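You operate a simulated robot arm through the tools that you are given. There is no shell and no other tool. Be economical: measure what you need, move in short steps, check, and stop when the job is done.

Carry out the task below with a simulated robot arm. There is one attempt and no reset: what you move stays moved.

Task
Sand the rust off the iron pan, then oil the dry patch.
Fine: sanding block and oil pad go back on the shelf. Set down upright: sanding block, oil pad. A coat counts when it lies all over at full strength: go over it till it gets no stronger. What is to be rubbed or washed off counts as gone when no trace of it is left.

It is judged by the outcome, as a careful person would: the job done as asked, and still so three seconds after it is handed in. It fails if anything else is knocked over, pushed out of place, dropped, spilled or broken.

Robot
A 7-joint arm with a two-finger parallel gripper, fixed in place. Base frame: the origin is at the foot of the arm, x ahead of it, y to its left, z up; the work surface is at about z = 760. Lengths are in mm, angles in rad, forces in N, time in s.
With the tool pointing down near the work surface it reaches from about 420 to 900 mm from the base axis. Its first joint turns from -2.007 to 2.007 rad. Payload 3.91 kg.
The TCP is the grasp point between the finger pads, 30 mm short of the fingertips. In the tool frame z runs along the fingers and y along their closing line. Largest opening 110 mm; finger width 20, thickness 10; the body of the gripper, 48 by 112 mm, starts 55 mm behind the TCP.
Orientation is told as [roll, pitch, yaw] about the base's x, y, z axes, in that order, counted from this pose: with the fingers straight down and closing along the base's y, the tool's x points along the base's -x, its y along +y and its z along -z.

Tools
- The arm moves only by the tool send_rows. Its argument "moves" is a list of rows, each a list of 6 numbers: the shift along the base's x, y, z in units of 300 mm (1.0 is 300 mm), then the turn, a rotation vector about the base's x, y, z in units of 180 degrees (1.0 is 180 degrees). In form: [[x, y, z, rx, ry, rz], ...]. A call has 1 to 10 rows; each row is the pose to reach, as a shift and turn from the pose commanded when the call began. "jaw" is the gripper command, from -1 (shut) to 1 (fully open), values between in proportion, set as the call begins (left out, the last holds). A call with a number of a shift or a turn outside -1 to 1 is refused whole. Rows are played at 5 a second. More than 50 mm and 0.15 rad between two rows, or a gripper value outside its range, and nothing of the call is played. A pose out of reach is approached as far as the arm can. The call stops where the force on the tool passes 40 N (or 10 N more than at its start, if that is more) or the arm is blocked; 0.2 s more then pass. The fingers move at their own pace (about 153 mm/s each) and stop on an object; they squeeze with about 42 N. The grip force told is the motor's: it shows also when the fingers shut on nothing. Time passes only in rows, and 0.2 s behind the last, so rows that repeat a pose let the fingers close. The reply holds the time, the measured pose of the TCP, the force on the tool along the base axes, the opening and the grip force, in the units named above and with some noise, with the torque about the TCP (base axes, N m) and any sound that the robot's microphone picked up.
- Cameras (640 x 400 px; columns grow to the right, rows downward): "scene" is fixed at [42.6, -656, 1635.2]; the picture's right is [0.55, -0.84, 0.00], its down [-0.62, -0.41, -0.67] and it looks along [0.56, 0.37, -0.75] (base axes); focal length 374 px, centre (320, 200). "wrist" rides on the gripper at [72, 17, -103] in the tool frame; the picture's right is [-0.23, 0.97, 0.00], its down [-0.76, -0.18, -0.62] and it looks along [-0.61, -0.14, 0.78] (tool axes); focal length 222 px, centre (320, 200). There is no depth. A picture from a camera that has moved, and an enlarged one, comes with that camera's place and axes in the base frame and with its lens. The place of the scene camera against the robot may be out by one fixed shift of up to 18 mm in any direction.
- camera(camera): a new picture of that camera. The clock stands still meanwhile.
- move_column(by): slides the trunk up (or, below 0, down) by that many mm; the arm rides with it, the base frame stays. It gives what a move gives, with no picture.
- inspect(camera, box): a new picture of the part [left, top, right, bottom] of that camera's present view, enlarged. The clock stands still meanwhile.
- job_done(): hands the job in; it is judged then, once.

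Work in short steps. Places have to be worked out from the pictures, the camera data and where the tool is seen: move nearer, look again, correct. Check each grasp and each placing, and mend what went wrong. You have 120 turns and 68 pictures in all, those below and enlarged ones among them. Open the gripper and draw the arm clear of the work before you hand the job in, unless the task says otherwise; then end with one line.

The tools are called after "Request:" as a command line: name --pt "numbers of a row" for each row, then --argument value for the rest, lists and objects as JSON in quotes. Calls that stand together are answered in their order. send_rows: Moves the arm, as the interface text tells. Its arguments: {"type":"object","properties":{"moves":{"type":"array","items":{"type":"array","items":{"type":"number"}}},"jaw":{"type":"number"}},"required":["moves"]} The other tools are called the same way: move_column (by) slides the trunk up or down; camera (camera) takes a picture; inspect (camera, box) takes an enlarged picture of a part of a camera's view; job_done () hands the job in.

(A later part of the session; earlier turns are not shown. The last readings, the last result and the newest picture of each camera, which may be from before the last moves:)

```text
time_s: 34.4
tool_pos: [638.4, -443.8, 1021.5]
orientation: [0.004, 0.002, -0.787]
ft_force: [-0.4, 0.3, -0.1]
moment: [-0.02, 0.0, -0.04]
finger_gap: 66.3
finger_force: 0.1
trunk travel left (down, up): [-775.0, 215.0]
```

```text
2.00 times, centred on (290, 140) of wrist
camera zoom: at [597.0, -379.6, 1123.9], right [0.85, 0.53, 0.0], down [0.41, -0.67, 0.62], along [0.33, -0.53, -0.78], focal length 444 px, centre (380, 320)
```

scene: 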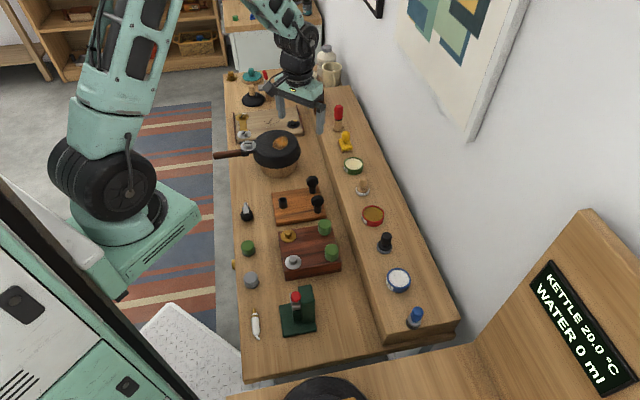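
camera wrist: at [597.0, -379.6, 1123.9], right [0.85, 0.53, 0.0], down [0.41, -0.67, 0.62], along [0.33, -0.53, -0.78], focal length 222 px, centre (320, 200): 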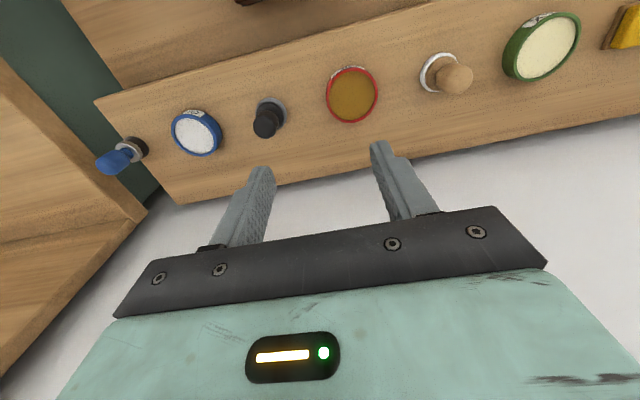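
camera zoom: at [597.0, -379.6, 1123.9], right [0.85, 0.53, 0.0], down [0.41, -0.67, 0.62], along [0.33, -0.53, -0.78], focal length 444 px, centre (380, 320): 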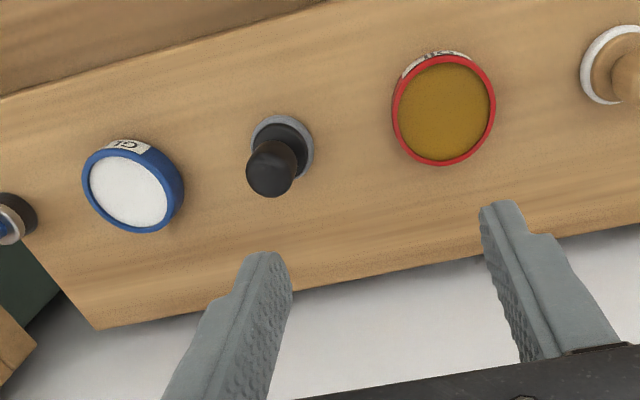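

The tins are each followed by their own tool (WAX→white pad, OIL→black tool with grey felt, GLUE→blue brush). The black pad therefore belongs to OIL and stands at about (594,-490); the OIL tin is at (662,-414). I go over the black pad.

Request:
send_rows --pt "-0.07 -0.075 -0.05 0 0 0" --pt "-0.148 -0.152 -0.15 0 0 0" --pt "-0.148 -0.152 -0.25 0 0 0" --pt "-0.148 -0.152 -0.35 0 0 0" --pt "-0.148 -0.152 -0.42 0 0 0" --jaw 0.0

Request:
camera --camera "wrist"

Request:
inspect --camera "scene" --box '[354, 215, 418, 255]'

```text
time_s: 35.6
tool_pos: [594.4, -488.5, 893.2]
orientation: [0.005, 0.001, -0.785]
ft_force: [0.8, -0.3, -0.1]
moment: [-0.03, 0.0, 0.01]
finger_gap: 55.3
finger_force: 0.0
trunk travel left (down, up): [-775.0, 215.0]
```

```text
29 pictures are left
camera wrist: at [554.0, -424.8, 996.9], right [0.85, 0.53, 0.01], down [0.41, -0.67, 0.62], along [0.33, -0.53, -0.78], focal length 222 px, centre (320, 200)
```

wrist: 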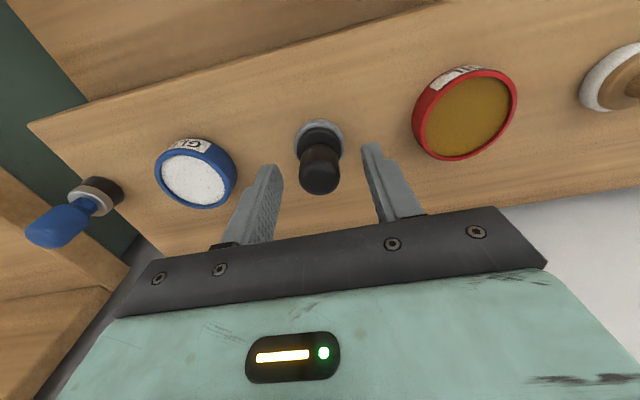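

```text
10.00 times, centred on (386, 235) of scene
camera zoom: at [42.6, -656.0, 1635.2], right [0.55, -0.84, 0.0], down [-0.62, -0.41, -0.67], along [0.56, 0.37, -0.75], focal length 3742 px, centre (-340, -150)
```

zoom: 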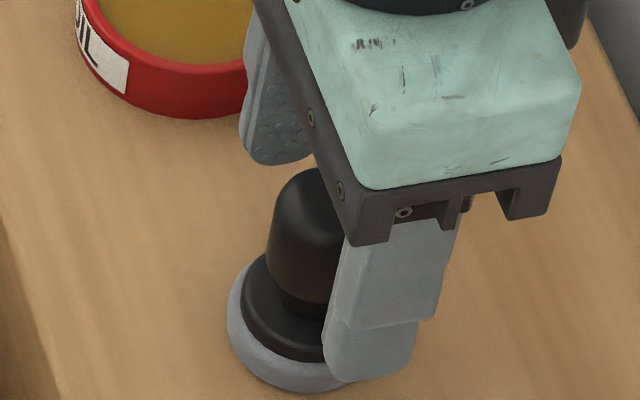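

The knob is centred between the fingers, with its top near z≈890. I descend to z≈875, close, and test-lift slowly.

Request:
send_rows --pt "0 0 -0.02 0 0 0" --pt "0 0 -0.04 0 0 0" --pt "0 0 -0.06 0 0 0"

Request:
send_rows --pt "0 0 0 0 0 0" --pt "0 0 0 0 0 0" --pt "0 0 0 0 0 0" --pt "0 0 0 0 0 0" --jaw -1

Request:
send_rows --pt "0 0 0.005 0 0 0" --pt "0 0 0.012 0 0 0" --pt "0 0 0.02 0 0 0" --pt "0 0 0.03 0 0 0" --pt "0 0 0.045 0 0 0" --pt "0 0 0.06 0 0 0"

Request:
inspect --camera "scene" --box '[354, 215, 418, 255]'

```text
time_s: 36.4
tool_pos: [593.7, -486.6, 878.5]
orientation: [0.006, 0.003, -0.786]
ft_force: [-0.2, 0.9, 0.1]
moment: [0.0, -0.02, 0.01]
finger_gap: 55.2
finger_force: 0.0
trunk travel left (down, up): [-775.0, 215.0]
```

```text
time_s: 37.4
tool_pos: [594.8, -486.5, 878.1]
orientation: [0.004, 0.001, -0.786]
ft_force: [2.1, -1.2, 13.7]
moment: [-0.19, -0.03, 0.02]
finger_gap: 24.6
finger_force: 42.1
trunk travel left (down, up): [-775.0, 215.0]
```

```text
time_s: 38.8
tool_pos: [594.0, -486.3, 894.5]
orientation: [0.005, 0.002, -0.787]
ft_force: [0.1, 0.8, 0.2]
moment: [0.0, 0.01, -0.01]
finger_gap: 24.8
finger_force: 42.1
trunk travel left (down, up): [-775.0, 215.0]
```

```text
10.00 times, centred on (386, 235) of scene
camera zoom: at [42.6, -656.0, 1635.2], right [0.55, -0.84, 0.0], down [-0.62, -0.41, -0.67], along [0.56, 0.37, -0.75], focal length 3742 px, centre (-340, -150)
```

zoom: 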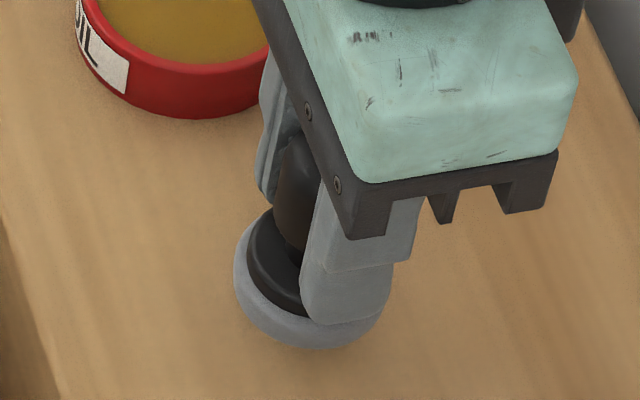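

It holds at 24.8 mm (rest pose to remember: 594.3,-486.5,878). I raise further and go over the OIL tin at (664,-414).

Request:
send_rows --pt "0 0 0.04 0 0 0" --pt "0 0 0.09 0 0 0" --pt "0 0 0.15 0 0 0" --pt "0.08 0.08 0.16 0 0 0" --pt "0.16 0.16 0.16 0 0 0" --pt "0.232 0.24 0.16 0 0 0"

Request:
camera --camera "wrist"

Request:
inspect --camera "scene" --box '[341, 185, 405, 225]'

```text
time_s: 40.2
tool_pos: [664.2, -415.5, 942.9]
orientation: [0.006, 0.002, -0.785]
ft_force: [-0.4, -1.5, 0.3]
moment: [0.04, -0.02, 0.03]
finger_gap: 25.0
finger_force: 42.3
trunk travel left (down, up): [-775.0, 215.0]
```

```text
26 pictures are left
camera wrist: at [623.7, -352.1, 1045.5], right [0.85, 0.53, 0.0], down [0.41, -0.67, 0.62], along [0.33, -0.53, -0.78], focal length 222 px, centre (320, 200)
```

wrist: 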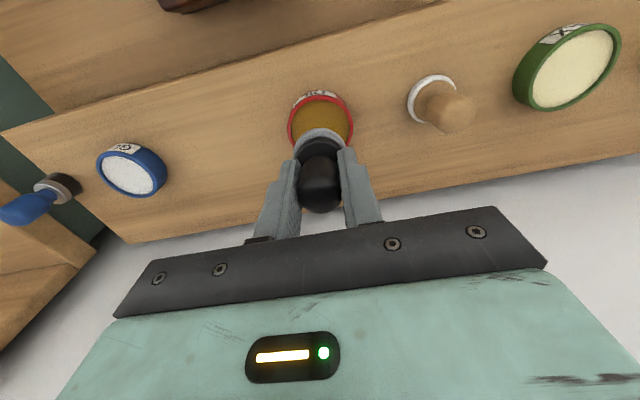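

```text
10.00 times, centred on (373, 205) of scene
camera zoom: at [42.6, -656.0, 1635.2], right [0.55, -0.84, 0.0], down [-0.62, -0.41, -0.67], along [0.56, 0.37, -0.75], focal length 3742 px, centre (-210, 150)
```

zoom: 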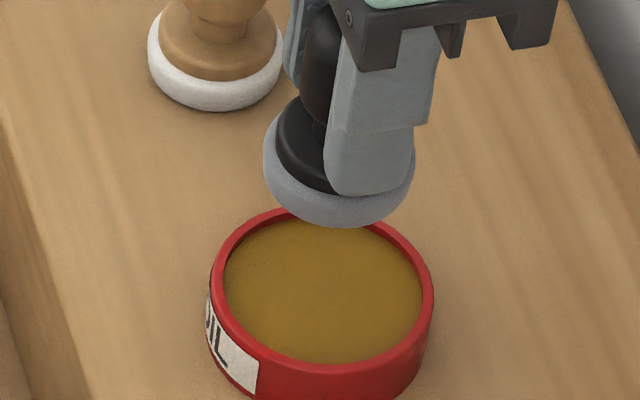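

Aligned over the tin within a couple of mm, and the pad (40 mm) fits its 54 mm mouth. I lower carefully.

Request:
send_rows --pt "0.001 0 -0.05 0 0 0" --pt "0.001 0 -0.1 0 0 0" --pt "0.001 0 -0.125 0 0 0" --pt "0.001 0 -0.14 0 0 0"

Request:
inspect --camera "scene" --box '[341, 190, 405, 230]'

```text
time_s: 41.2
tool_pos: [665.7, -414.2, 900.2]
orientation: [0.004, 0.001, -0.787]
ft_force: [0.9, 0.3, -0.9]
moment: [-0.02, -0.01, -0.04]
finger_gap: 24.8
finger_force: 42.7
trunk travel left (down, up): [-775.0, 215.0]
```

```text
10.00 times, centred on (373, 210) of scene
camera zoom: at [42.6, -656.0, 1635.2], right [0.55, -0.84, 0.0], down [-0.62, -0.41, -0.67], along [0.56, 0.37, -0.75], focal length 3742 px, centre (-210, 100)
```

zoom: 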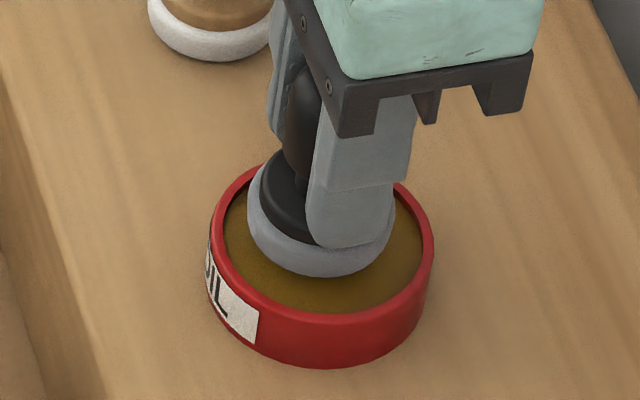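

Request:
send_rows --pt "0 0 -0.007 0 0 0" --pt "0 0 -0.012 0 0 0" --pt "0 0 -0.017 0 0 0"

Request:
send_rows --pt "0 0 -0.005 0 0 0" --pt "0 0 -0.01 0 0 0" --pt "0 0 -0.01 0 0 0"

Request:
inspect --camera "scene" --box '[341, 190, 405, 230]'

```text
time_s: 42.0
tool_pos: [664.2, -415.3, 896.0]
orientation: [0.005, 0.002, -0.785]
ft_force: [0.2, 0.1, -0.2]
moment: [-0.03, -0.02, -0.01]
finger_gap: 24.7
finger_force: 41.9
trunk travel left (down, up): [-775.0, 215.0]
```

```text
time_s: 42.8
tool_pos: [663.8, -415.0, 895.0]
orientation: [0.006, 0.001, -0.786]
ft_force: [-1.9, 0.4, 10.7]
moment: [-0.1, 0.21, -0.03]
finger_gap: 24.6
finger_force: 42.3
trunk travel left (down, up): [-775.0, 215.0]
```

```text
10.00 times, centred on (373, 210) of scene
camera zoom: at [42.6, -656.0, 1635.2], right [0.55, -0.84, 0.0], down [-0.62, -0.41, -0.67], along [0.56, 0.37, -0.75], focal length 3742 px, centre (-210, 100)
```

zoom: 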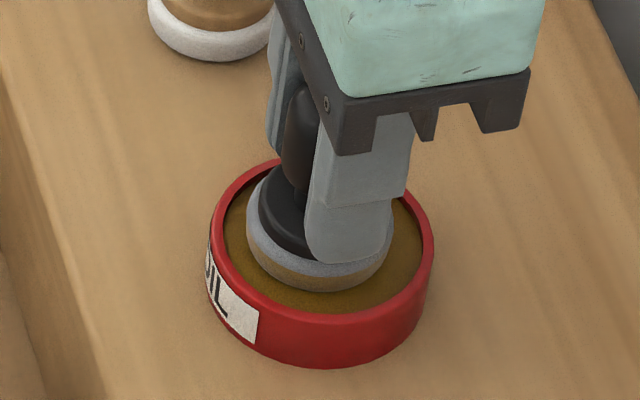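

The felt has darkened with oil, so it is loaded. I lift out and carry it high toward the board, whose dry, cracked patch I place at about (900,125).

Request:
send_rows --pt "0 0 0.03 0 0 0" --pt "0 0 0.1 0 0 0" --pt "0 0 0.22 0 0 0" --pt "0 0 0.35 0 0 0" --pt "0.05 0.14 0.38 0 0 0" --pt "0.1 0.28 0.38 0 0 0" --pt "0.15 0.42 0.38 0 0 0" --pt "0.2 0.56 0.38 0 0 0" --pt "0.25 0.7 0.38 0 0 0" --pt "0.3 0.84 0.38 0 0 0"

Request:
send_rows --pt "0.05 0.14 0 0 0 0" --pt "0.1 0.28 0 0 0 0" --pt "0.15 0.42 0 0 0 0" --pt "0.2 0.56 0 0 0 0" --pt "0.28 0.68 0 0 0 0" --pt "0.36 0.8 0 0 0 0"

Request:
camera --camera "wrist"

Request:
camera --camera "scene"

```text
time_s: 45.0
tool_pos: [754.9, -163.3, 1006.4]
orientation: [0.005, 0.001, -0.786]
ft_force: [-0.3, 0.2, -1.2]
moment: [0.03, 0.02, 0.01]
finger_gap: 24.6
finger_force: 42.1
trunk travel left (down, up): [-775.0, 215.0]
```

```text
time_s: 46.4
tool_pos: [861.6, 74.6, 1008.1]
orientation: [0.005, 0.001, -0.787]
ft_force: [-0.1, -0.8, 1.4]
moment: [0.04, 0.0, 0.02]
finger_gap: 24.8
finger_force: 42.1
trunk travel left (down, up): [-775.0, 215.0]
```

```text
22 pictures are left
camera wrist: at [821.7, 138.2, 1110.9], right [0.85, 0.53, 0.0], down [0.41, -0.67, 0.62], along [0.33, -0.53, -0.78], focal length 222 px, centre (320, 200)
```

wrist: 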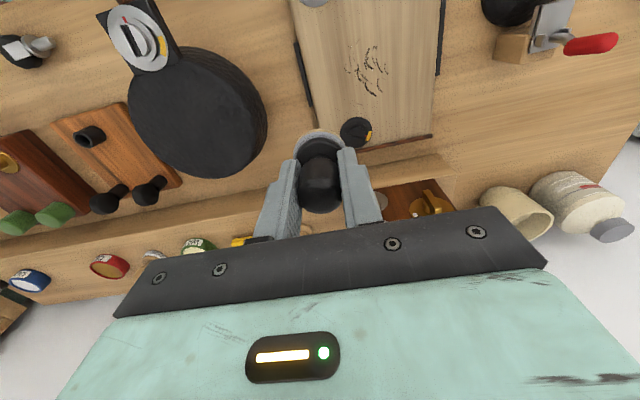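

```text
21 pictures are left
```

scene: 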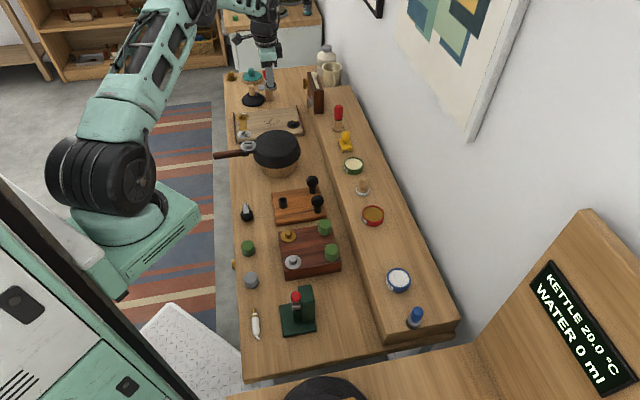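

The patch is centred at about (902,131) with ~30 mm radius, on the board top near z≈780. I move over it and lower to z≈870, checking the reach.

Request:
send_rows --pt "0.067 0.094 0 0 0 0" --pt "0.134 0.188 0 0 0 0" --pt "0.134 0.188 -0.12 0 0 0" --pt "0.134 0.188 -0.24 0 0 0" --pt "0.134 0.188 -0.36 0 0 0" --pt "0.134 0.188 -0.46 0 0 0"

Request:
inspect --camera "scene" --box '[226, 85, 322, 145]'

```text
time_s: 47.8
tool_pos: [888.9, 129.9, 873.3]
orientation: [0.006, 0.002, -0.785]
ft_force: [0.4, 0.2, -0.8]
moment: [0.02, 0.0, -0.01]
finger_gap: 24.7
finger_force: 42.4
out of reach, approached as far as the arm can: row 2, 3, 4, 5, 6
trunk travel left (down, up): [-775.0, 215.0]
```

```text
6.67 times, centred on (274, 115) of scene
camera zoom: at [42.6, -656.0, 1635.2], right [0.55, -0.84, 0.0], down [-0.62, -0.41, -0.67], along [0.56, 0.37, -0.75], focal length 2495 px, centre (627, 767)
```

zoom: 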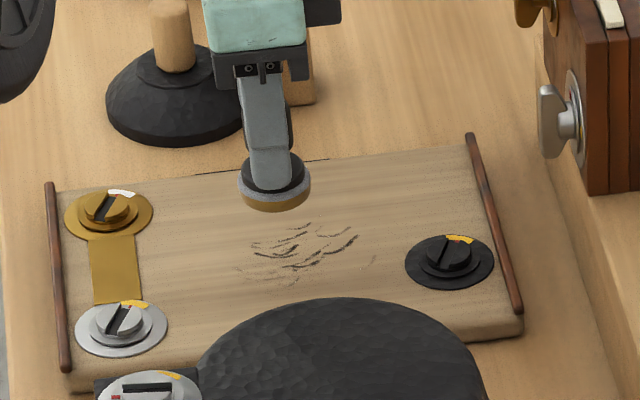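

The arm stops at r≈898, but the patch extends to about 940. I try whether another trunk height lengthens the reach: rise first, note the reach, then lower the trunk.

Request:
send_rows --pt "0 0 0.13 0 0 0" --pt "0 0 0.26 0 0 0" --pt "0 0 0.37 0 0 0" --pt "0.1 0.02 0.37 0 0 0"

Request:
move_column --by -100

Request:
send_rows --pt "0.05 0.01 0 0 0 0" --pt "0.1 0.02 0 0 0 0"

```text
time_s: 48.8
tool_pos: [900.1, 133.1, 983.4]
orientation: [0.004, 0.001, -0.784]
ft_force: [0.0, -0.2, -0.5]
moment: [-0.03, -0.02, -0.04]
finger_gap: 24.3
finger_force: 42.1
out of reach, approached as far as the arm can: row 4
trunk travel left (down, up): [-775.0, 215.0]
```

```text
time_s: 50.1
tool_pos: [899.2, 133.7, 884.2]
orientation: [0.006, 0.001, -0.785]
ft_force: [0.0, -0.3, -1.8]
moment: [0.0, -0.01, 0.03]
finger_gap: 24.5
finger_force: 41.8
trunk travel left (down, up): [-675.0, 315.0]
```

```text
time_s: 50.7
tool_pos: [897.9, 133.4, 883.6]
orientation: [0.007, 0.003, -0.786]
ft_force: [0.5, 0.0, -0.3]
moment: [0.02, 0.0, 0.0]
finger_gap: 24.6
finger_force: 42.2
out of reach, approached as far as the arm can: row 1, 2
trunk travel left (down, up): [-675.0, 315.0]
```

Reach peaks at about 910 vertically, so the remaining ~30 mm needs a tool tilt with the pad kept flat. My plan is to set the pad down on the reachable part of the patch, re-grip it with the tool leaning outward, and lower the trunk for best reach. First I raise and pull back.

Request:
send_rows --pt "-0.05 -0.01 0.12 0 0 0" --pt "-0.1 -0.03 0.24 0 0 0" --pt "-0.15 -0.05 0.34 0 0 0"

Request:
move_column --by -80

```text
time_s: 51.5
tool_pos: [853.9, 116.1, 984.9]
orientation: [0.004, 0.002, -0.785]
ft_force: [0.0, -0.4, -2.2]
moment: [0.03, 0.01, 0.0]
finger_gap: 24.6
finger_force: 42.2
trunk travel left (down, up): [-675.0, 315.0]
```

```text
time_s: 52.7
tool_pos: [855.9, 116.3, 905.8]
orientation: [0.006, 0.001, -0.785]
ft_force: [-0.3, -0.7, -0.6]
moment: [0.0, -0.02, 0.02]
finger_gap: 24.9
finger_force: 42.2
trunk travel left (down, up): [-595.0, 395.0]
```

Now I turn the closing line tangential (+53°), moving over the inner half of the patch.

Request:
send_rows --pt "0.018 0.005 0 0 0 0.042" --pt "0.035 0.011 0 0 0 0.084" --pt "0.053 0.017 0 0 0 0.127" --pt "0.07 0.022 0 0 0 0.169" --pt "0.09 0.028 0 0 0 0.211" --pt "0.107 0.033 0 0 0 0.253" --pt "0.124 0.039 0 0 0 0.2955" --pt "0.124 0.039 -0.08 0 0 0.2955" --pt "0.124 0.039 -0.16 0 0 0.2955" --pt "0.124 0.039 -0.2 0 0 0.2955"

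Request:
inspect --camera "scene" --box '[226, 75, 322, 135]'

```text
time_s: 54.9
tool_pos: [891.5, 129.2, 847.1]
orientation: [0.005, 0.002, 0.144]
ft_force: [-0.5, 0.3, -1.1]
moment: [0.02, -0.04, 0.02]
finger_gap: 24.6
finger_force: 41.9
trunk travel left (down, up): [-595.0, 395.0]
```

```text
6.67 times, centred on (274, 105) of scene
camera zoom: at [42.6, -656.0, 1635.2], right [0.55, -0.84, 0.0], down [-0.62, -0.41, -0.67], along [0.56, 0.37, -0.75], focal length 2495 px, centre (627, 833)
```

zoom: 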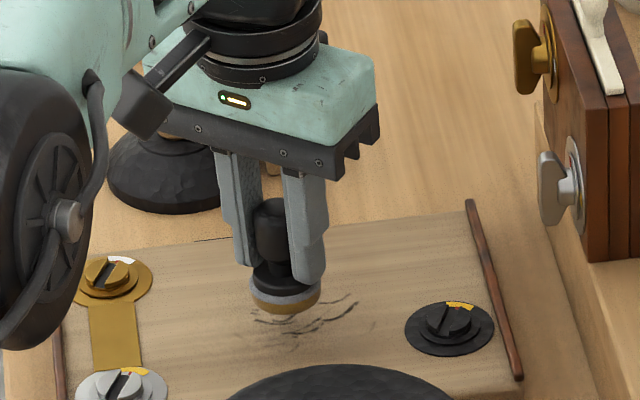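

Down here the patch centre looks closer to (895,120), so the vertical tool may nearly suffice. I lower to contact first and see.

Request:
send_rows --pt "0 0 -0.01 0 0 0" --pt "0 0 -0.018 0 0 0" --pt "0 0 -0.025 0 0 0"

Request:
send_rows --pt "0 0 -0.005 0 0 0" --pt "0 0 -0.01 0 0 0" --pt "0 0 -0.013 0 0 0"

```text
time_s: 55.7
tool_pos: [891.4, 128.1, 838.4]
orientation: [0.005, 0.001, 0.144]
ft_force: [-0.2, 1.4, -1.2]
moment: [0.0, 0.04, 0.03]
finger_gap: 24.9
finger_force: 41.6
trunk travel left (down, up): [-595.0, 395.0]
```

```text
time_s: 56.5
tool_pos: [890.5, 127.8, 835.2]
orientation: [0.003, 0.0, 0.143]
ft_force: [-0.2, -0.7, -1.0]
moment: [-0.03, 0.0, 0.01]
finger_gap: 24.7
finger_force: 42.4
trunk travel left (down, up): [-595.0, 395.0]
```

Request:
send_rows --pt "0 0 -0.005 0 0 0" --pt "0 0 -0.01 0 0 0" --pt "0 0 -0.013 0 0 0"

Request:
send_rows --pt "0 0 -0.004 0 0 0" --pt "0 0 -0.008 0 0 0"

```text
time_s: 57.3
tool_pos: [892.3, 128.2, 830.4]
orientation: [0.004, 0.001, 0.143]
ft_force: [0.0, 0.0, 0.1]
moment: [-0.03, 0.03, 0.02]
finger_gap: 24.9
finger_force: 42.3
trunk travel left (down, up): [-595.0, 395.0]
```

```text
time_s: 57.9
tool_pos: [891.8, 128.6, 827.1]
orientation: [0.007, 0.002, 0.143]
ft_force: [-0.3, -0.3, -0.8]
moment: [-0.02, -0.04, 0.0]
finger_gap: 24.8
finger_force: 41.9
trunk travel left (down, up): [-595.0, 395.0]
```

Request:
send_rows --pt "0 0 -0.005 0 0 0" --pt "0 0 -0.01 0 0 0"

Request:
inspect --camera "scene" --box '[242, 95, 306, 135]'

```text
time_s: 58.5
tool_pos: [892.8, 128.4, 825.4]
orientation: [0.004, 0.003, 0.142]
ft_force: [-0.8, 0.1, -1.1]
moment: [-0.02, 0.0, -0.02]
finger_gap: 24.6
finger_force: 42.3
trunk travel left (down, up): [-595.0, 395.0]
```

```text
10.00 times, centred on (274, 115) of scene
camera zoom: at [42.6, -656.0, 1635.2], right [0.55, -0.84, 0.0], down [-0.62, -0.41, -0.67], along [0.56, 0.37, -0.75], focal length 3742 px, centre (780, 1050)
```

zoom: 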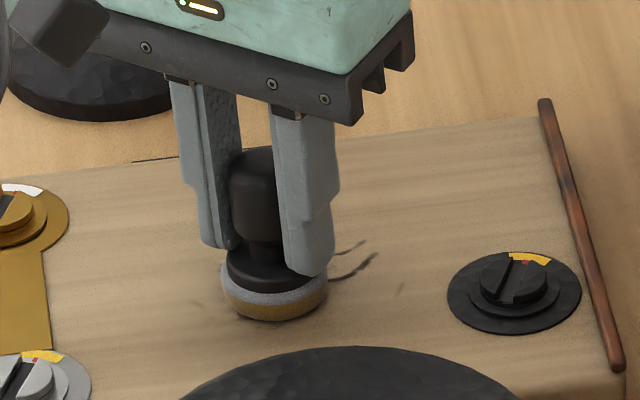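

Almost touching. The patch centre works out at about (907,130). I continue to contact.

Request:
send_rows --pt "0 0 -0.004 0 0 0" --pt "0 0 -0.007 0 0 0" --pt "0 0 -0.01 0 0 0"

```text
time_s: 59.3
tool_pos: [893.1, 128.4, 823.6]
orientation: [0.006, 0.0, 0.142]
ft_force: [-3.4, -0.5, 13.5]
moment: [-0.2, 0.09, -0.01]
finger_gap: 24.7
finger_force: 42.6
trunk travel left (down, up): [-595.0, 395.0]
```

Contact at 13 N: the pad rests flat on the patch. I open slightly, lean the tool 14° outward around the knob, and re-grip.

Request:
send_rows --pt "0 0 0.003 0 0 0" --pt "0 0 0.008 0 0 0" --pt "0 0 0.01 0.0037 -0.0257 0" --pt "0 0 0.01 0.0074 -0.0515 0" --pt "0 0 0.01 0.0111 -0.0772 0" --jaw -0.2

Request:
inspect --camera "scene" --box '[242, 95, 306, 135]'

```text
time_s: 60.5
tool_pos: [891.3, 126.8, 824.1]
orientation: [0.005, -0.244, 0.141]
ft_force: [0.8, -0.6, -0.2]
moment: [-0.04, -0.04, 0.01]
finger_gap: 44.0
finger_force: 0.0
trunk travel left (down, up): [-595.0, 395.0]
```

```text
10.00 times, centred on (274, 115) of scene
camera zoom: at [42.6, -656.0, 1635.2], right [0.55, -0.84, 0.0], down [-0.62, -0.41, -0.67], along [0.56, 0.37, -0.75], focal length 3742 px, centre (780, 1050)
```

zoom: 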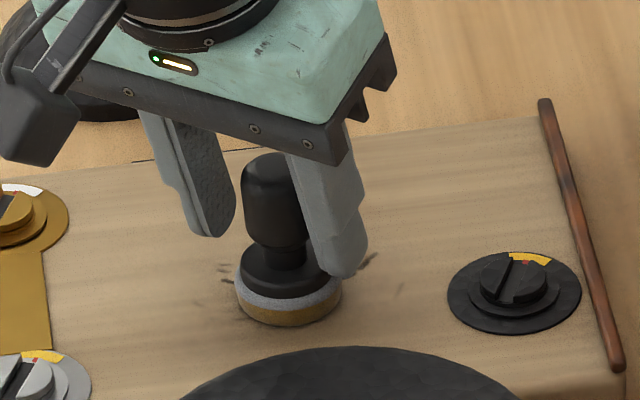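

The pad stands upright with the knob between the tilted fingers. I close and take a slight lift to check.

Request:
send_rows --pt "0 0 0 0 0 0" --pt "0 0 0 0 0 0" --pt "0 0 0 0 0 0" --pt "0 0 0 0 0 0" --jaw -1

Request:
inspect --camera "scene" --box '[242, 95, 306, 135]'

```text
time_s: 61.5
tool_pos: [892.4, 128.6, 824.0]
orientation: [0.007, -0.245, 0.143]
ft_force: [2.3, 0.1, 9.4]
moment: [-0.09, -0.09, 0.04]
finger_gap: 24.6
finger_force: 42.5
trunk travel left (down, up): [-595.0, 395.0]
```

```text
10.00 times, centred on (274, 115) of scene
camera zoom: at [42.6, -656.0, 1635.2], right [0.55, -0.84, 0.0], down [-0.62, -0.41, -0.67], along [0.56, 0.37, -0.75], focal length 3742 px, centre (780, 1050)
```

zoom: 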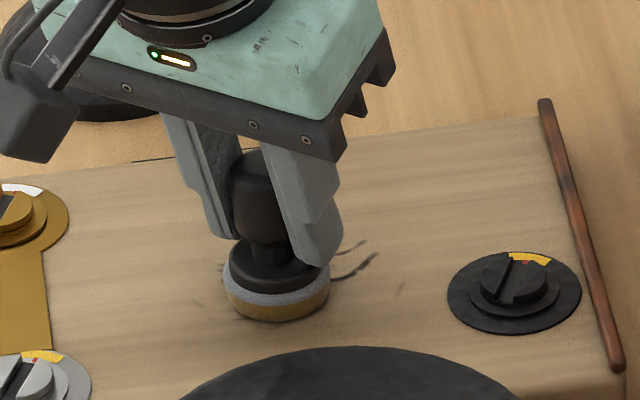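

Gripped at 24.6 mm with ~9 N of pressure. I wipe a circle over the patch.

Request:
send_rows --pt "0.05 0.005 0 0 0 0" --pt "0.117 0.005 0 0 0 0" --pt "0.097 0.052 0 0 0 0" --pt "0.05 0.072 0 0 0 0" --pt "0.003 0.052 0 0 0 0" --pt "-0.017 0.005 0 0 0 0" --pt "0.003 -0.042 0 0 0 0" --pt "0.05 -0.062 0 0 0 0" --pt "0.097 -0.042 0 0 0 0" --pt "0.05 0.005 0 0 0 0"

Request:
inspect --camera "scene" --box '[242, 90, 306, 130]'

```text
time_s: 63.7
tool_pos: [905.5, 128.5, 825.4]
orientation: [0.005, -0.244, 0.143]
ft_force: [2.0, -0.8, 10.4]
moment: [-0.1, -0.18, -0.02]
finger_gap: 24.7
finger_force: 42.0
trunk travel left (down, up): [-595.0, 395.0]
```

```text
10.00 times, centred on (274, 110) of scene
camera zoom: at [42.6, -656.0, 1635.2], right [0.55, -0.84, 0.0], down [-0.62, -0.41, -0.67], along [0.56, 0.37, -0.75], focal length 3742 px, centre (780, 1100)
```

zoom: 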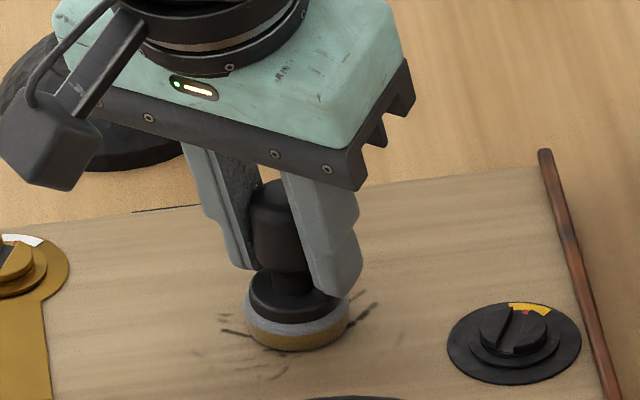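

No darkening of the board is obvious. I lift off and back away to look at both the board patch and the sanded area of the pan.

Request:
send_rows --pt "0 0 0.05 0 0 0" --pt "0 0 0.2 0 0 0" --pt "-0.02 0.1 0.35 0 0 0" --pt "-0.05 0.25 0.42 0 0 0" --pt "-0.08 0.41 0.42 0 0 0"

Request:
inspect --camera "scene" --box '[226, 100, 322, 160]'

Request:
camera --camera "wrist"

```text
refused: row 3 steps farther than a row can; nothing moved
```

```text
6.67 times, centred on (274, 130) of scene
camera zoom: at [42.6, -656.0, 1635.2], right [0.55, -0.84, 0.0], down [-0.62, -0.41, -0.67], along [0.56, 0.37, -0.75], focal length 2495 px, centre (627, 667)
```

zoom: 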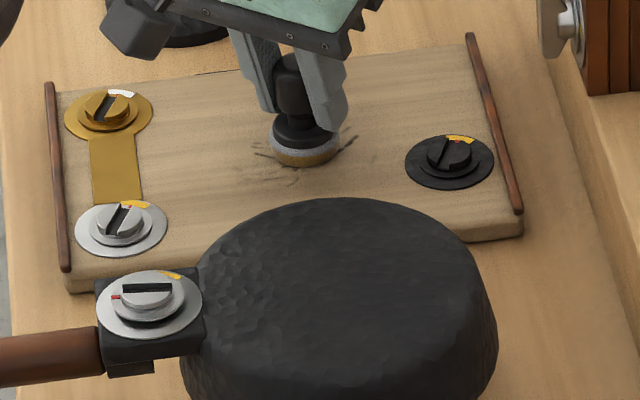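

```text
13 pictures are left
camera wrist: at [808.5, 132.5, 907.4], right [0.08, 1.0, 0.06], down [0.61, -0.1, 0.79], along [0.79, -0.03, -0.61], focal length 222 px, centre (320, 200)
```

wrist: 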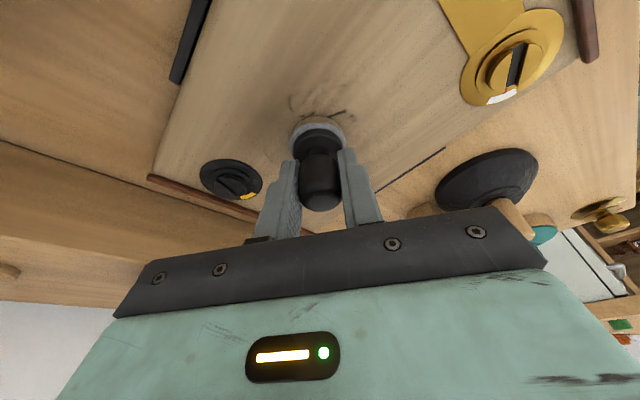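

The step was too long and nothing moved. I redo it with shorter rows.

Request:
send_rows --pt "0 0 0.05 0 0 0" --pt "0 0 0.18 0 0 0" --pt "0 0 0.3 0 0 0" --pt "-0.02 0.12 0.38 0 0 0" --pt "-0.05 0.25 0.42 0 0 0" --pt "-0.08 0.4 0.42 0 0 0"

Request:
inspect --camera "scene" --box '[242, 105, 306, 145]'

```text
time_s: 65.1
tool_pos: [881.0, 247.3, 953.1]
orientation: [0.006, -0.244, 0.142]
ft_force: [-0.1, 0.0, -0.2]
moment: [0.07, 0.0, 0.04]
finger_gap: 24.7
finger_force: 41.5
trunk travel left (down, up): [-595.0, 395.0]
```

```text
10.00 times, centred on (274, 125) of scene
camera zoom: at [42.6, -656.0, 1635.2], right [0.55, -0.84, 0.0], down [-0.62, -0.41, -0.67], along [0.56, 0.37, -0.75], focal length 3742 px, centre (780, 950)
```

zoom: 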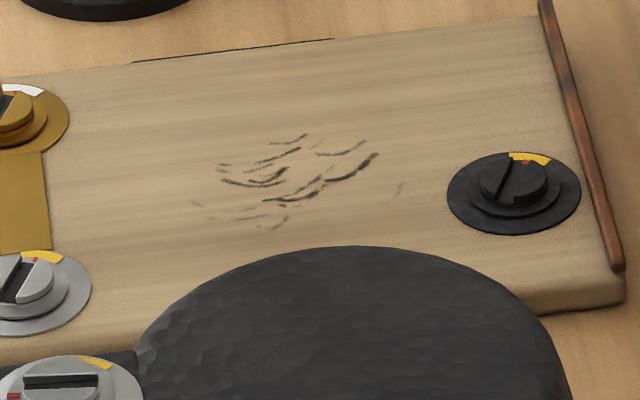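

The board looks unchanged by the oil, so I check the sanded area of the pan for a dry-looking spot.

Request:
inspect --camera "scene" --box '[250, 126, 306, 161]'

```text
11.43 times, centred on (278, 144) of scene
camera zoom: at [42.6, -656.0, 1635.2], right [0.55, -0.84, 0.0], down [-0.62, -0.41, -0.67], along [0.56, 0.37, -0.75], focal length 4277 px, centre (800, 846)
```

zoom: 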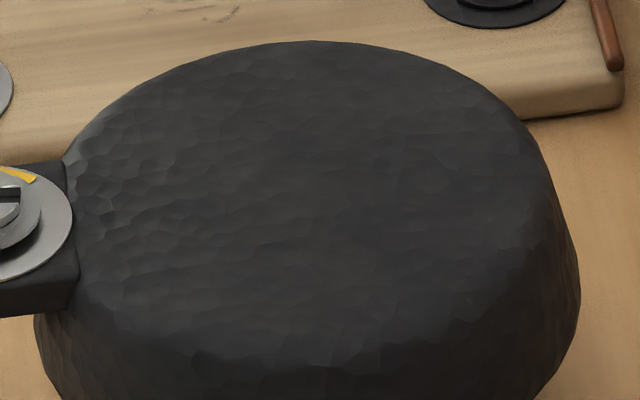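

Nothing on the pan suggests a dry spot. I look at the board patch from the wrist camera at close range.

Request:
inspect --camera "wrist" --box '[110, 20, 302, 140]'

```text
3.33 times, centred on (206, 80) of wrist
camera zoom: at [784.5, 251.2, 1034.4], right [0.08, 0.99, 0.06], down [0.61, -0.1, 0.79], along [0.79, -0.03, -0.61], focal length 740 px, centre (700, 600)
```

zoom: 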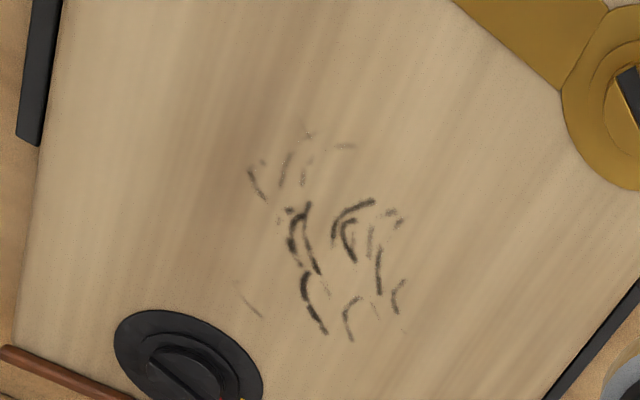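

The dark marks look like smudges untouched by oil, so the dry patch may be elsewhere. I check the two brown wooden pieces in the middle of the bench.

Request:
inspect --camera "scene" --box '[256, 180, 352, 280]'

```text
4.00 times, centred on (304, 230) of scene
camera zoom: at [42.6, -656.0, 1635.2], right [0.55, -0.84, 0.0], down [-0.62, -0.41, -0.67], along [0.56, 0.37, -0.75], focal length 1497 px, centre (384, 80)
```

zoom: 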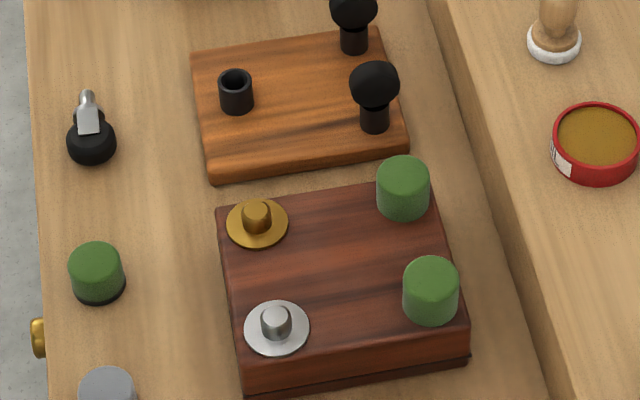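

No patch there either. The cracked marks on the pale board remain the only dry patch, perhaps just weakly coated so far and slightly faded. I return and rub more thoroughly to see whether they change.

Request:
send_rows --pt "0.03 -0.14 0 0 0 0" --pt "0.06 -0.27 0 0 0 0" --pt "0.083 -0.391 -0.04 0 0 0" --pt "0.083 -0.391 -0.18 0 0 0" --pt "0.083 -0.391 -0.32 0 0 0" --pt "0.083 -0.391 -0.4 0 0 0" --pt "0.083 -0.391 -0.42 0 0 0" --pt "0.083 -0.391 -0.432 0 0 0"

```text
time_s: 66.9
tool_pos: [908.6, 132.8, 825.6]
orientation: [0.008, -0.248, 0.143]
ft_force: [-7.3, -1.5, 22.5]
moment: [-0.31, 0.38, -0.05]
finger_gap: 24.8
finger_force: 42.3
trunk travel left (down, up): [-595.0, 395.0]
```

Request:
send_rows --pt "-0.07 -0.01 0.002 0 0 0" --pt "-0.137 -0.02 0.002 0 0 0" --pt "-0.047 -0.064 0.002 0 0 0" --pt "0.043 -0.108 0.002 0 0 0" --pt "0.065 -0.063 0.002 0 0 0" --pt "-0.025 -0.019 0.002 0 0 0" --pt "-0.115 0.025 0.002 0 0 0" --pt "-0.093 0.07 0.002 0 0 0" --pt "-0.003 0.026 0.002 0 0 0" --pt "0.087 -0.018 0.002 0 0 0"

Request:
send_rows --pt "-0.09 0.044 0 0 0 0" --pt "-0.18 0.088 0 0 0 0" --pt "-0.202 0.043 0 0 0 0" --pt "-0.112 -0.001 0 0 0 0" --pt "-0.022 -0.045 0 0 0 0" --pt "-0.044 -0.09 0 0 0 0" --pt "-0.134 -0.046 0 0 0 0" --pt "-0.224 -0.002 0 0 0 0"

Request:
inspect --camera "scene" --box '[242, 95, 306, 135]'

```text
time_s: 69.1
tool_pos: [934.2, 127.8, 825.4]
orientation: [0.006, -0.248, 0.142]
ft_force: [-4.6, 4.9, 24.1]
moment: [-0.01, 0.24, -0.05]
finger_gap: 24.7
finger_force: 42.0
trunk travel left (down, up): [-595.0, 395.0]
```

```text
time_s: 70.9
tool_pos: [869.9, 123.6, 823.8]
orientation: [0.007, -0.253, 0.14]
ft_force: [7.1, -2.5, 30.4]
moment: [-0.43, -0.29, 0.03]
finger_gap: 25.0
finger_force: 42.0
trunk travel left (down, up): [-595.0, 395.0]
```

```text
10.00 times, centred on (274, 115) of scene
camera zoom: at [42.6, -656.0, 1635.2], right [0.55, -0.84, 0.0], down [-0.62, -0.41, -0.67], along [0.56, 0.37, -0.75], focal length 3742 px, centre (780, 1050)
```

zoom: 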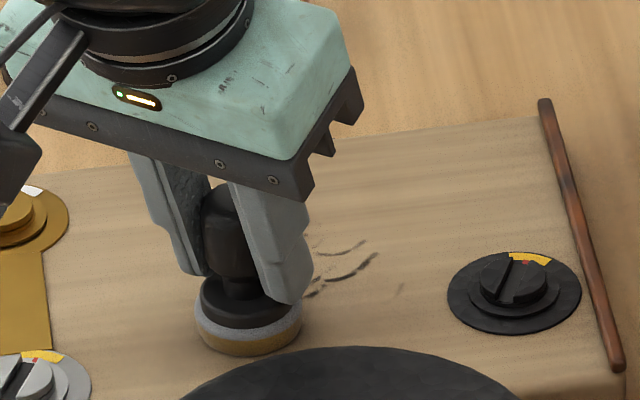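

Even after thorough rubbing the board is unaffected, so those marks aren't the dry patch. It must be the bared spot on the pan where the rust was sanded off. I lift and go over the pan.

Request:
send_rows --pt "0 0 0.05 0 0 0" --pt "0 0 0.2 0 0 0" --pt "0 0 0.35 0 0 0" --pt "0 0 0.45 0 0 0" --pt "-0.09 -0.12 0.45 0 0 0" --pt "-0.18 -0.24 0.45 0 0 0" --pt "-0.27 -0.36 0.45 0 0 0" --pt "-0.37 -0.51 0.45 0 0 0" --pt "-0.37 -0.51 0.38 0 0 0" --pt "-0.37 -0.51 0.31 0 0 0"

Request:
inspect --camera "scene" --box '[226, 100, 322, 160]'

```text
refused: row 8 steps farther than a row can; nothing moved
```

```text
6.67 times, centred on (274, 130) of scene
camera zoom: at [42.6, -656.0, 1635.2], right [0.55, -0.84, 0.0], down [-0.62, -0.41, -0.67], along [0.56, 0.37, -0.75], focal length 2495 px, centre (627, 667)
```

zoom: 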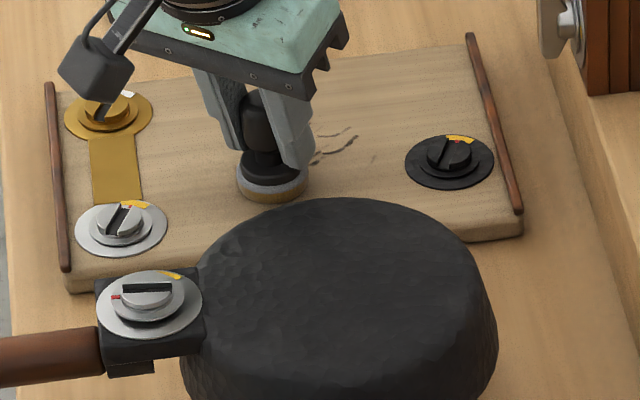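

One row was too long; I resend with smaller steps.

Request:
send_rows --pt "0 0 0.05 0 0 0" --pt "0 0 0.2 0 0 0" --pt "0 0 0.35 0 0 0" --pt "0 0 0.45 0 0 0" --pt "-0.09 -0.12 0.45 0 0 0" --pt "-0.18 -0.24 0.45 0 0 0" --pt "-0.27 -0.36 0.45 0 0 0" --pt "-0.34 -0.46 0.45 0 0 0" --pt "-0.38 -0.52 0.38 0 0 0" --pt "-0.38 -0.52 0.31 0 0 0"

```text
time_s: 73.1
tool_pos: [752.2, -29.7, 913.4]
orientation: [0.008, -0.245, 0.144]
ft_force: [-0.3, 0.1, -0.2]
moment: [-0.01, 0.02, 0.01]
finger_gap: 24.5
finger_force: 42.0
trunk travel left (down, up): [-595.0, 395.0]
```

I step down to find contact with the pan.

Request:
send_rows --pt "0 0 -0.008 0 0 0" --pt "0 0 -0.016 0 0 0" --pt "0 0 -0.023 0 0 0"

Request:
send_rows --pt "0 0 -0.004 0 0 0" --pt "0 0 -0.008 0 0 0"

```text
time_s: 73.9
tool_pos: [752.7, -28.2, 907.6]
orientation: [0.006, -0.244, 0.143]
ft_force: [-0.1, 0.2, 0.1]
moment: [-0.04, 0.0, 0.02]
finger_gap: 24.6
finger_force: 41.8
trunk travel left (down, up): [-595.0, 395.0]
```

```text
time_s: 74.5
tool_pos: [752.6, -29.3, 907.5]
orientation: [0.007, -0.247, 0.144]
ft_force: [-6.0, 1.1, 16.8]
moment: [-0.12, 0.15, -0.06]
finger_gap: 24.6
finger_force: 42.0
trunk travel left (down, up): [-595.0, 395.0]
```

Contact at 17 N. I rub a serpentine over the former rust area and look.

Request:
send_rows --pt "-0.05 -0.017 0.002 0 0 0" --pt "-0.095 -0.034 0.002 0 0 0" --pt "-0.029 0.032 0.002 0 0 0" --pt "0.037 0.098 0.002 0 0 0" --pt "0.079 0.056 0.002 0 0 0" --pt "0.013 -0.01 0.002 0 0 0" --pt "-0.053 -0.076 0.002 0 0 0" --pt "-0.01 -0.118 0.002 0 0 0" --pt "0.056 -0.052 0.002 0 0 0" --pt "0.122 0.014 0.002 0 0 0"

Request:
inspect --camera "scene" --box '[234, 105, 314, 155]'

```text
time_s: 76.7
tool_pos: [789.1, -28.9, 906.7]
orientation: [0.006, -0.246, 0.139]
ft_force: [-4.4, -5.6, 25.1]
moment: [-0.31, 0.03, 0.0]
finger_gap: 24.9
finger_force: 42.2
trunk travel left (down, up): [-595.0, 395.0]
```

```text
8.00 times, centred on (274, 130) of scene
camera zoom: at [42.6, -656.0, 1635.2], right [0.55, -0.84, 0.0], down [-0.62, -0.41, -0.67], along [0.56, 0.37, -0.75], focal length 2994 px, centre (688, 760)
```

zoom: 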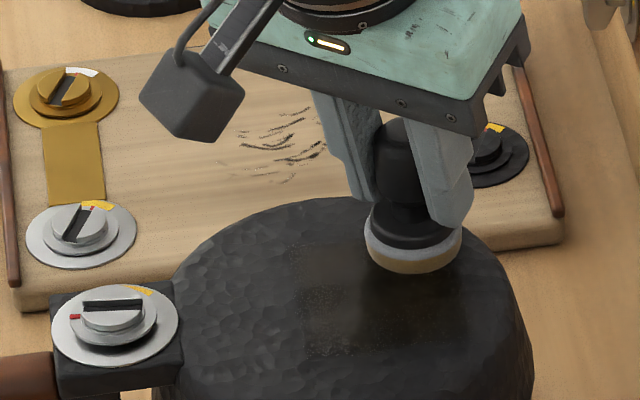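

The pan darkens with oil: a ~70 mm square centred near (768,-32) is taking the coat, so that is the dry patch. The coat is still uneven and the felt has paled, so I go reload it in the OIL tin.

Request:
send_rows --pt "0 0 0.05 0 0 0" --pt "0 0 0.2 0 0 0" --pt "0 0 0.3 0 0 0" --pt "-0.046 -0.143 0.32 0 0 0" --pt "-0.092 -0.286 0.32 0 0 0" --pt "-0.138 -0.429 0.32 0 0 0" --pt "-0.184 -0.572 0.32 0 0 0" --pt "-0.23 -0.715 0.32 0 0 0" --pt "-0.276 -0.858 0.32 0 0 0" --pt "-0.322 -0.98 0.32 0 0 0"

```text
time_s: 78.9
tool_pos: [692.2, -317.8, 1002.1]
orientation: [0.008, -0.244, 0.144]
ft_force: [1.1, 0.3, -1.1]
moment: [-0.03, 0.02, -0.01]
finger_gap: 24.6
finger_force: 42.3
trunk travel left (down, up): [-595.0, 395.0]
```

Request:
send_rows --pt "-0.046 -0.15 0 0 0 0" --pt "-0.092 -0.31 0 0 0 0" --pt "-0.092 -0.326 -0.1 0 0 0" --pt "-0.092 -0.326 -0.22 0 0 0" --pt "-0.092 -0.326 -0.31 0 0 0"

Request:
inspect --camera "scene" --box '[341, 190, 405, 230]'

```text
time_s: 80.1
tool_pos: [665.6, -417.9, 909.2]
orientation: [0.005, -0.245, 0.142]
ft_force: [0.6, -0.2, -0.6]
moment: [-0.01, -0.01, 0.04]
finger_gap: 24.7
finger_force: 42.2
trunk travel left (down, up): [-595.0, 395.0]
```

```text
10.00 times, centred on (373, 210) of scene
camera zoom: at [42.6, -656.0, 1635.2], right [0.55, -0.84, 0.0], down [-0.62, -0.41, -0.67], along [0.56, 0.37, -0.75], focal length 3742 px, centre (-210, 100)
```

zoom: 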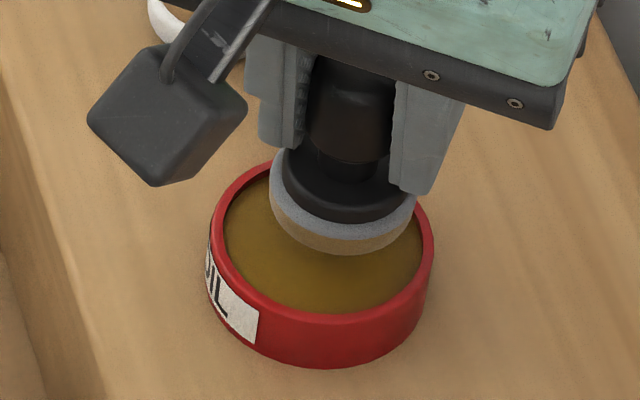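

The pad is about 4 mm off toward the right of the tin. I shift by (-2,+3.5) and lower.

Request:
send_rows --pt "-0.007 0.012 0 0 0 0" --pt "-0.007 0.012 -0.012 0 0 0" --pt "-0.007 0.012 -0.024 0 0 0" --pt "-0.007 0.012 -0.034 0 0 0"

Request:
send_rows --pt "0 0 -0.004 0 0 0" --pt "0 0 -0.008 0 0 0" --pt "0 0 -0.008 0 0 0"

```text
time_s: 81.1
tool_pos: [662.0, -413.9, 899.8]
orientation: [0.005, -0.243, 0.144]
ft_force: [-0.1, 1.2, -0.6]
moment: [0.03, -0.02, -0.01]
finger_gap: 25.0
finger_force: 41.8
trunk travel left (down, up): [-595.0, 395.0]
```

```text
time_s: 81.9
tool_pos: [663.1, -412.8, 896.7]
orientation: [0.005, -0.243, 0.144]
ft_force: [-0.2, 0.6, 2.3]
moment: [-0.05, -0.04, -0.02]
finger_gap: 24.8
finger_force: 41.9
trunk travel left (down, up): [-595.0, 395.0]
```

Just touching (2 N). I press 1.2 mm further, hold a moment, and then lift out.

Request:
send_rows --pt "0 0 -0.004 0 0 0" --pt "0 0 -0.004 0 0 0" --pt "0 0 -0.004 0 0 0" --pt "0 0 -0.004 0 0 0"

Request:
send_rows --pt "0 0 0.03 0 0 0" --pt "0 0 0.12 0 0 0" --pt "0 0 0.24 0 0 0" --pt "0 0 0.34 0 0 0" --pt "0.04 0.14 0.35 0 0 0" --pt "0.08 0.28 0.35 0 0 0" --pt "0.12 0.42 0.35 0 0 0" --pt "0.16 0.56 0.35 0 0 0" --pt "0.2 0.7 0.35 0 0 0" --pt "0.24 0.84 0.35 0 0 0"

```text
time_s: 82.9
tool_pos: [662.7, -414.3, 896.0]
orientation: [0.006, -0.246, 0.144]
ft_force: [0.4, 0.9, 12.5]
moment: [0.02, -0.14, 0.01]
finger_gap: 24.7
finger_force: 41.6
trunk travel left (down, up): [-595.0, 395.0]
```

```text
time_s: 85.1
tool_pos: [734.2, -160.3, 1001.2]
orientation: [0.006, -0.244, 0.143]
ft_force: [-0.6, -0.6, -0.7]
moment: [0.02, 0.0, 0.02]
finger_gap: 24.4
finger_force: 42.0
trunk travel left (down, up): [-595.0, 395.0]
```

Loaded. I carry it to the near corner of the patch and lower to just above the pan.

Request:
send_rows --pt "0 0.14 0 0 0 0" --pt "0.003 0.28 0 0 0 0" --pt "0.003 0.42 0 0 0 0" --pt "0.003 0.44 -0.12 0 0 0" --pt "0.003 0.44 -0.24 0 0 0" --pt "0.003 0.44 -0.3 0 0 0" --pt "0.003 0.44 -0.309 0 0 0"

Request:
send_rows --pt "0 0 -0.004 0 0 0" --pt "0 0 -0.007 0 0 0"

```text
time_s: 86.7
tool_pos: [736.1, -31.0, 907.4]
orientation: [0.006, -0.245, 0.142]
ft_force: [-0.5, 0.2, 3.6]
moment: [-0.11, 0.02, -0.05]
finger_gap: 24.8
finger_force: 42.0
trunk travel left (down, up): [-595.0, 395.0]
```

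```text
time_s: 87.3
tool_pos: [736.5, -29.7, 908.0]
orientation: [0.005, -0.246, 0.144]
ft_force: [-5.2, -2.4, 18.1]
moment: [-0.27, 0.11, -0.03]
finger_gap: 24.6
finger_force: 41.4
trunk travel left (down, up): [-595.0, 395.0]
```

Contact at 18 N at the near corner. I go over the whole square along its length and then crosswise.

Request:
send_rows --pt "0.0615 0.051 0.001 0 0 0" --pt "0.123 0.102 0.001 0 0 0" --pt "0.1555 0.06 0.001 0 0 0" --pt "0.094 0.009 0.001 0 0 0" --pt "0.0325 -0.042 0.001 0 0 0" --pt "0.065 -0.084 0.001 0 0 0" --pt "0.1265 -0.033 0.001 0 0 0" --pt "0.188 0.018 0.001 0 0 0" --pt "0.2205 -0.024 0.001 0 0 0" --pt "0.159 -0.075 0.001 0 0 0"

Request:
send_rows --pt "-0.0615 -0.051 0.001 0 0 0" --pt "-0.11 0.012 0.001 0 0 0" --pt "-0.159 0.075 0.001 0 0 0" --pt "-0.118 0.109 0.001 0 0 0" --pt "-0.069 0.046 0.001 0 0 0" --pt "-0.0205 -0.017 0.001 0 0 0" --pt "0.0205 0.017 0.001 0 0 0" --pt "-0.028 0.08 0.001 0 0 0" --pt "-0.077 0.143 0.001 0 0 0" --pt "-0.036 0.177 0.001 0 0 0"

```text
time_s: 89.5
tool_pos: [783.5, -52.6, 907.5]
orientation: [0.004, -0.246, 0.142]
ft_force: [3.1, 0.3, 11.8]
moment: [-0.09, -0.27, 0.03]
finger_gap: 24.7
finger_force: 42.2
trunk travel left (down, up): [-595.0, 395.0]
```

```text
time_s: 91.7
tool_pos: [770.9, 0.2, 907.3]
orientation: [0.007, -0.242, 0.144]
ft_force: [-2.3, -1.0, 6.7]
moment: [-0.18, 0.04, -0.05]
finger_gap: 24.7
finger_force: 41.8
trunk travel left (down, up): [-595.0, 395.0]
```

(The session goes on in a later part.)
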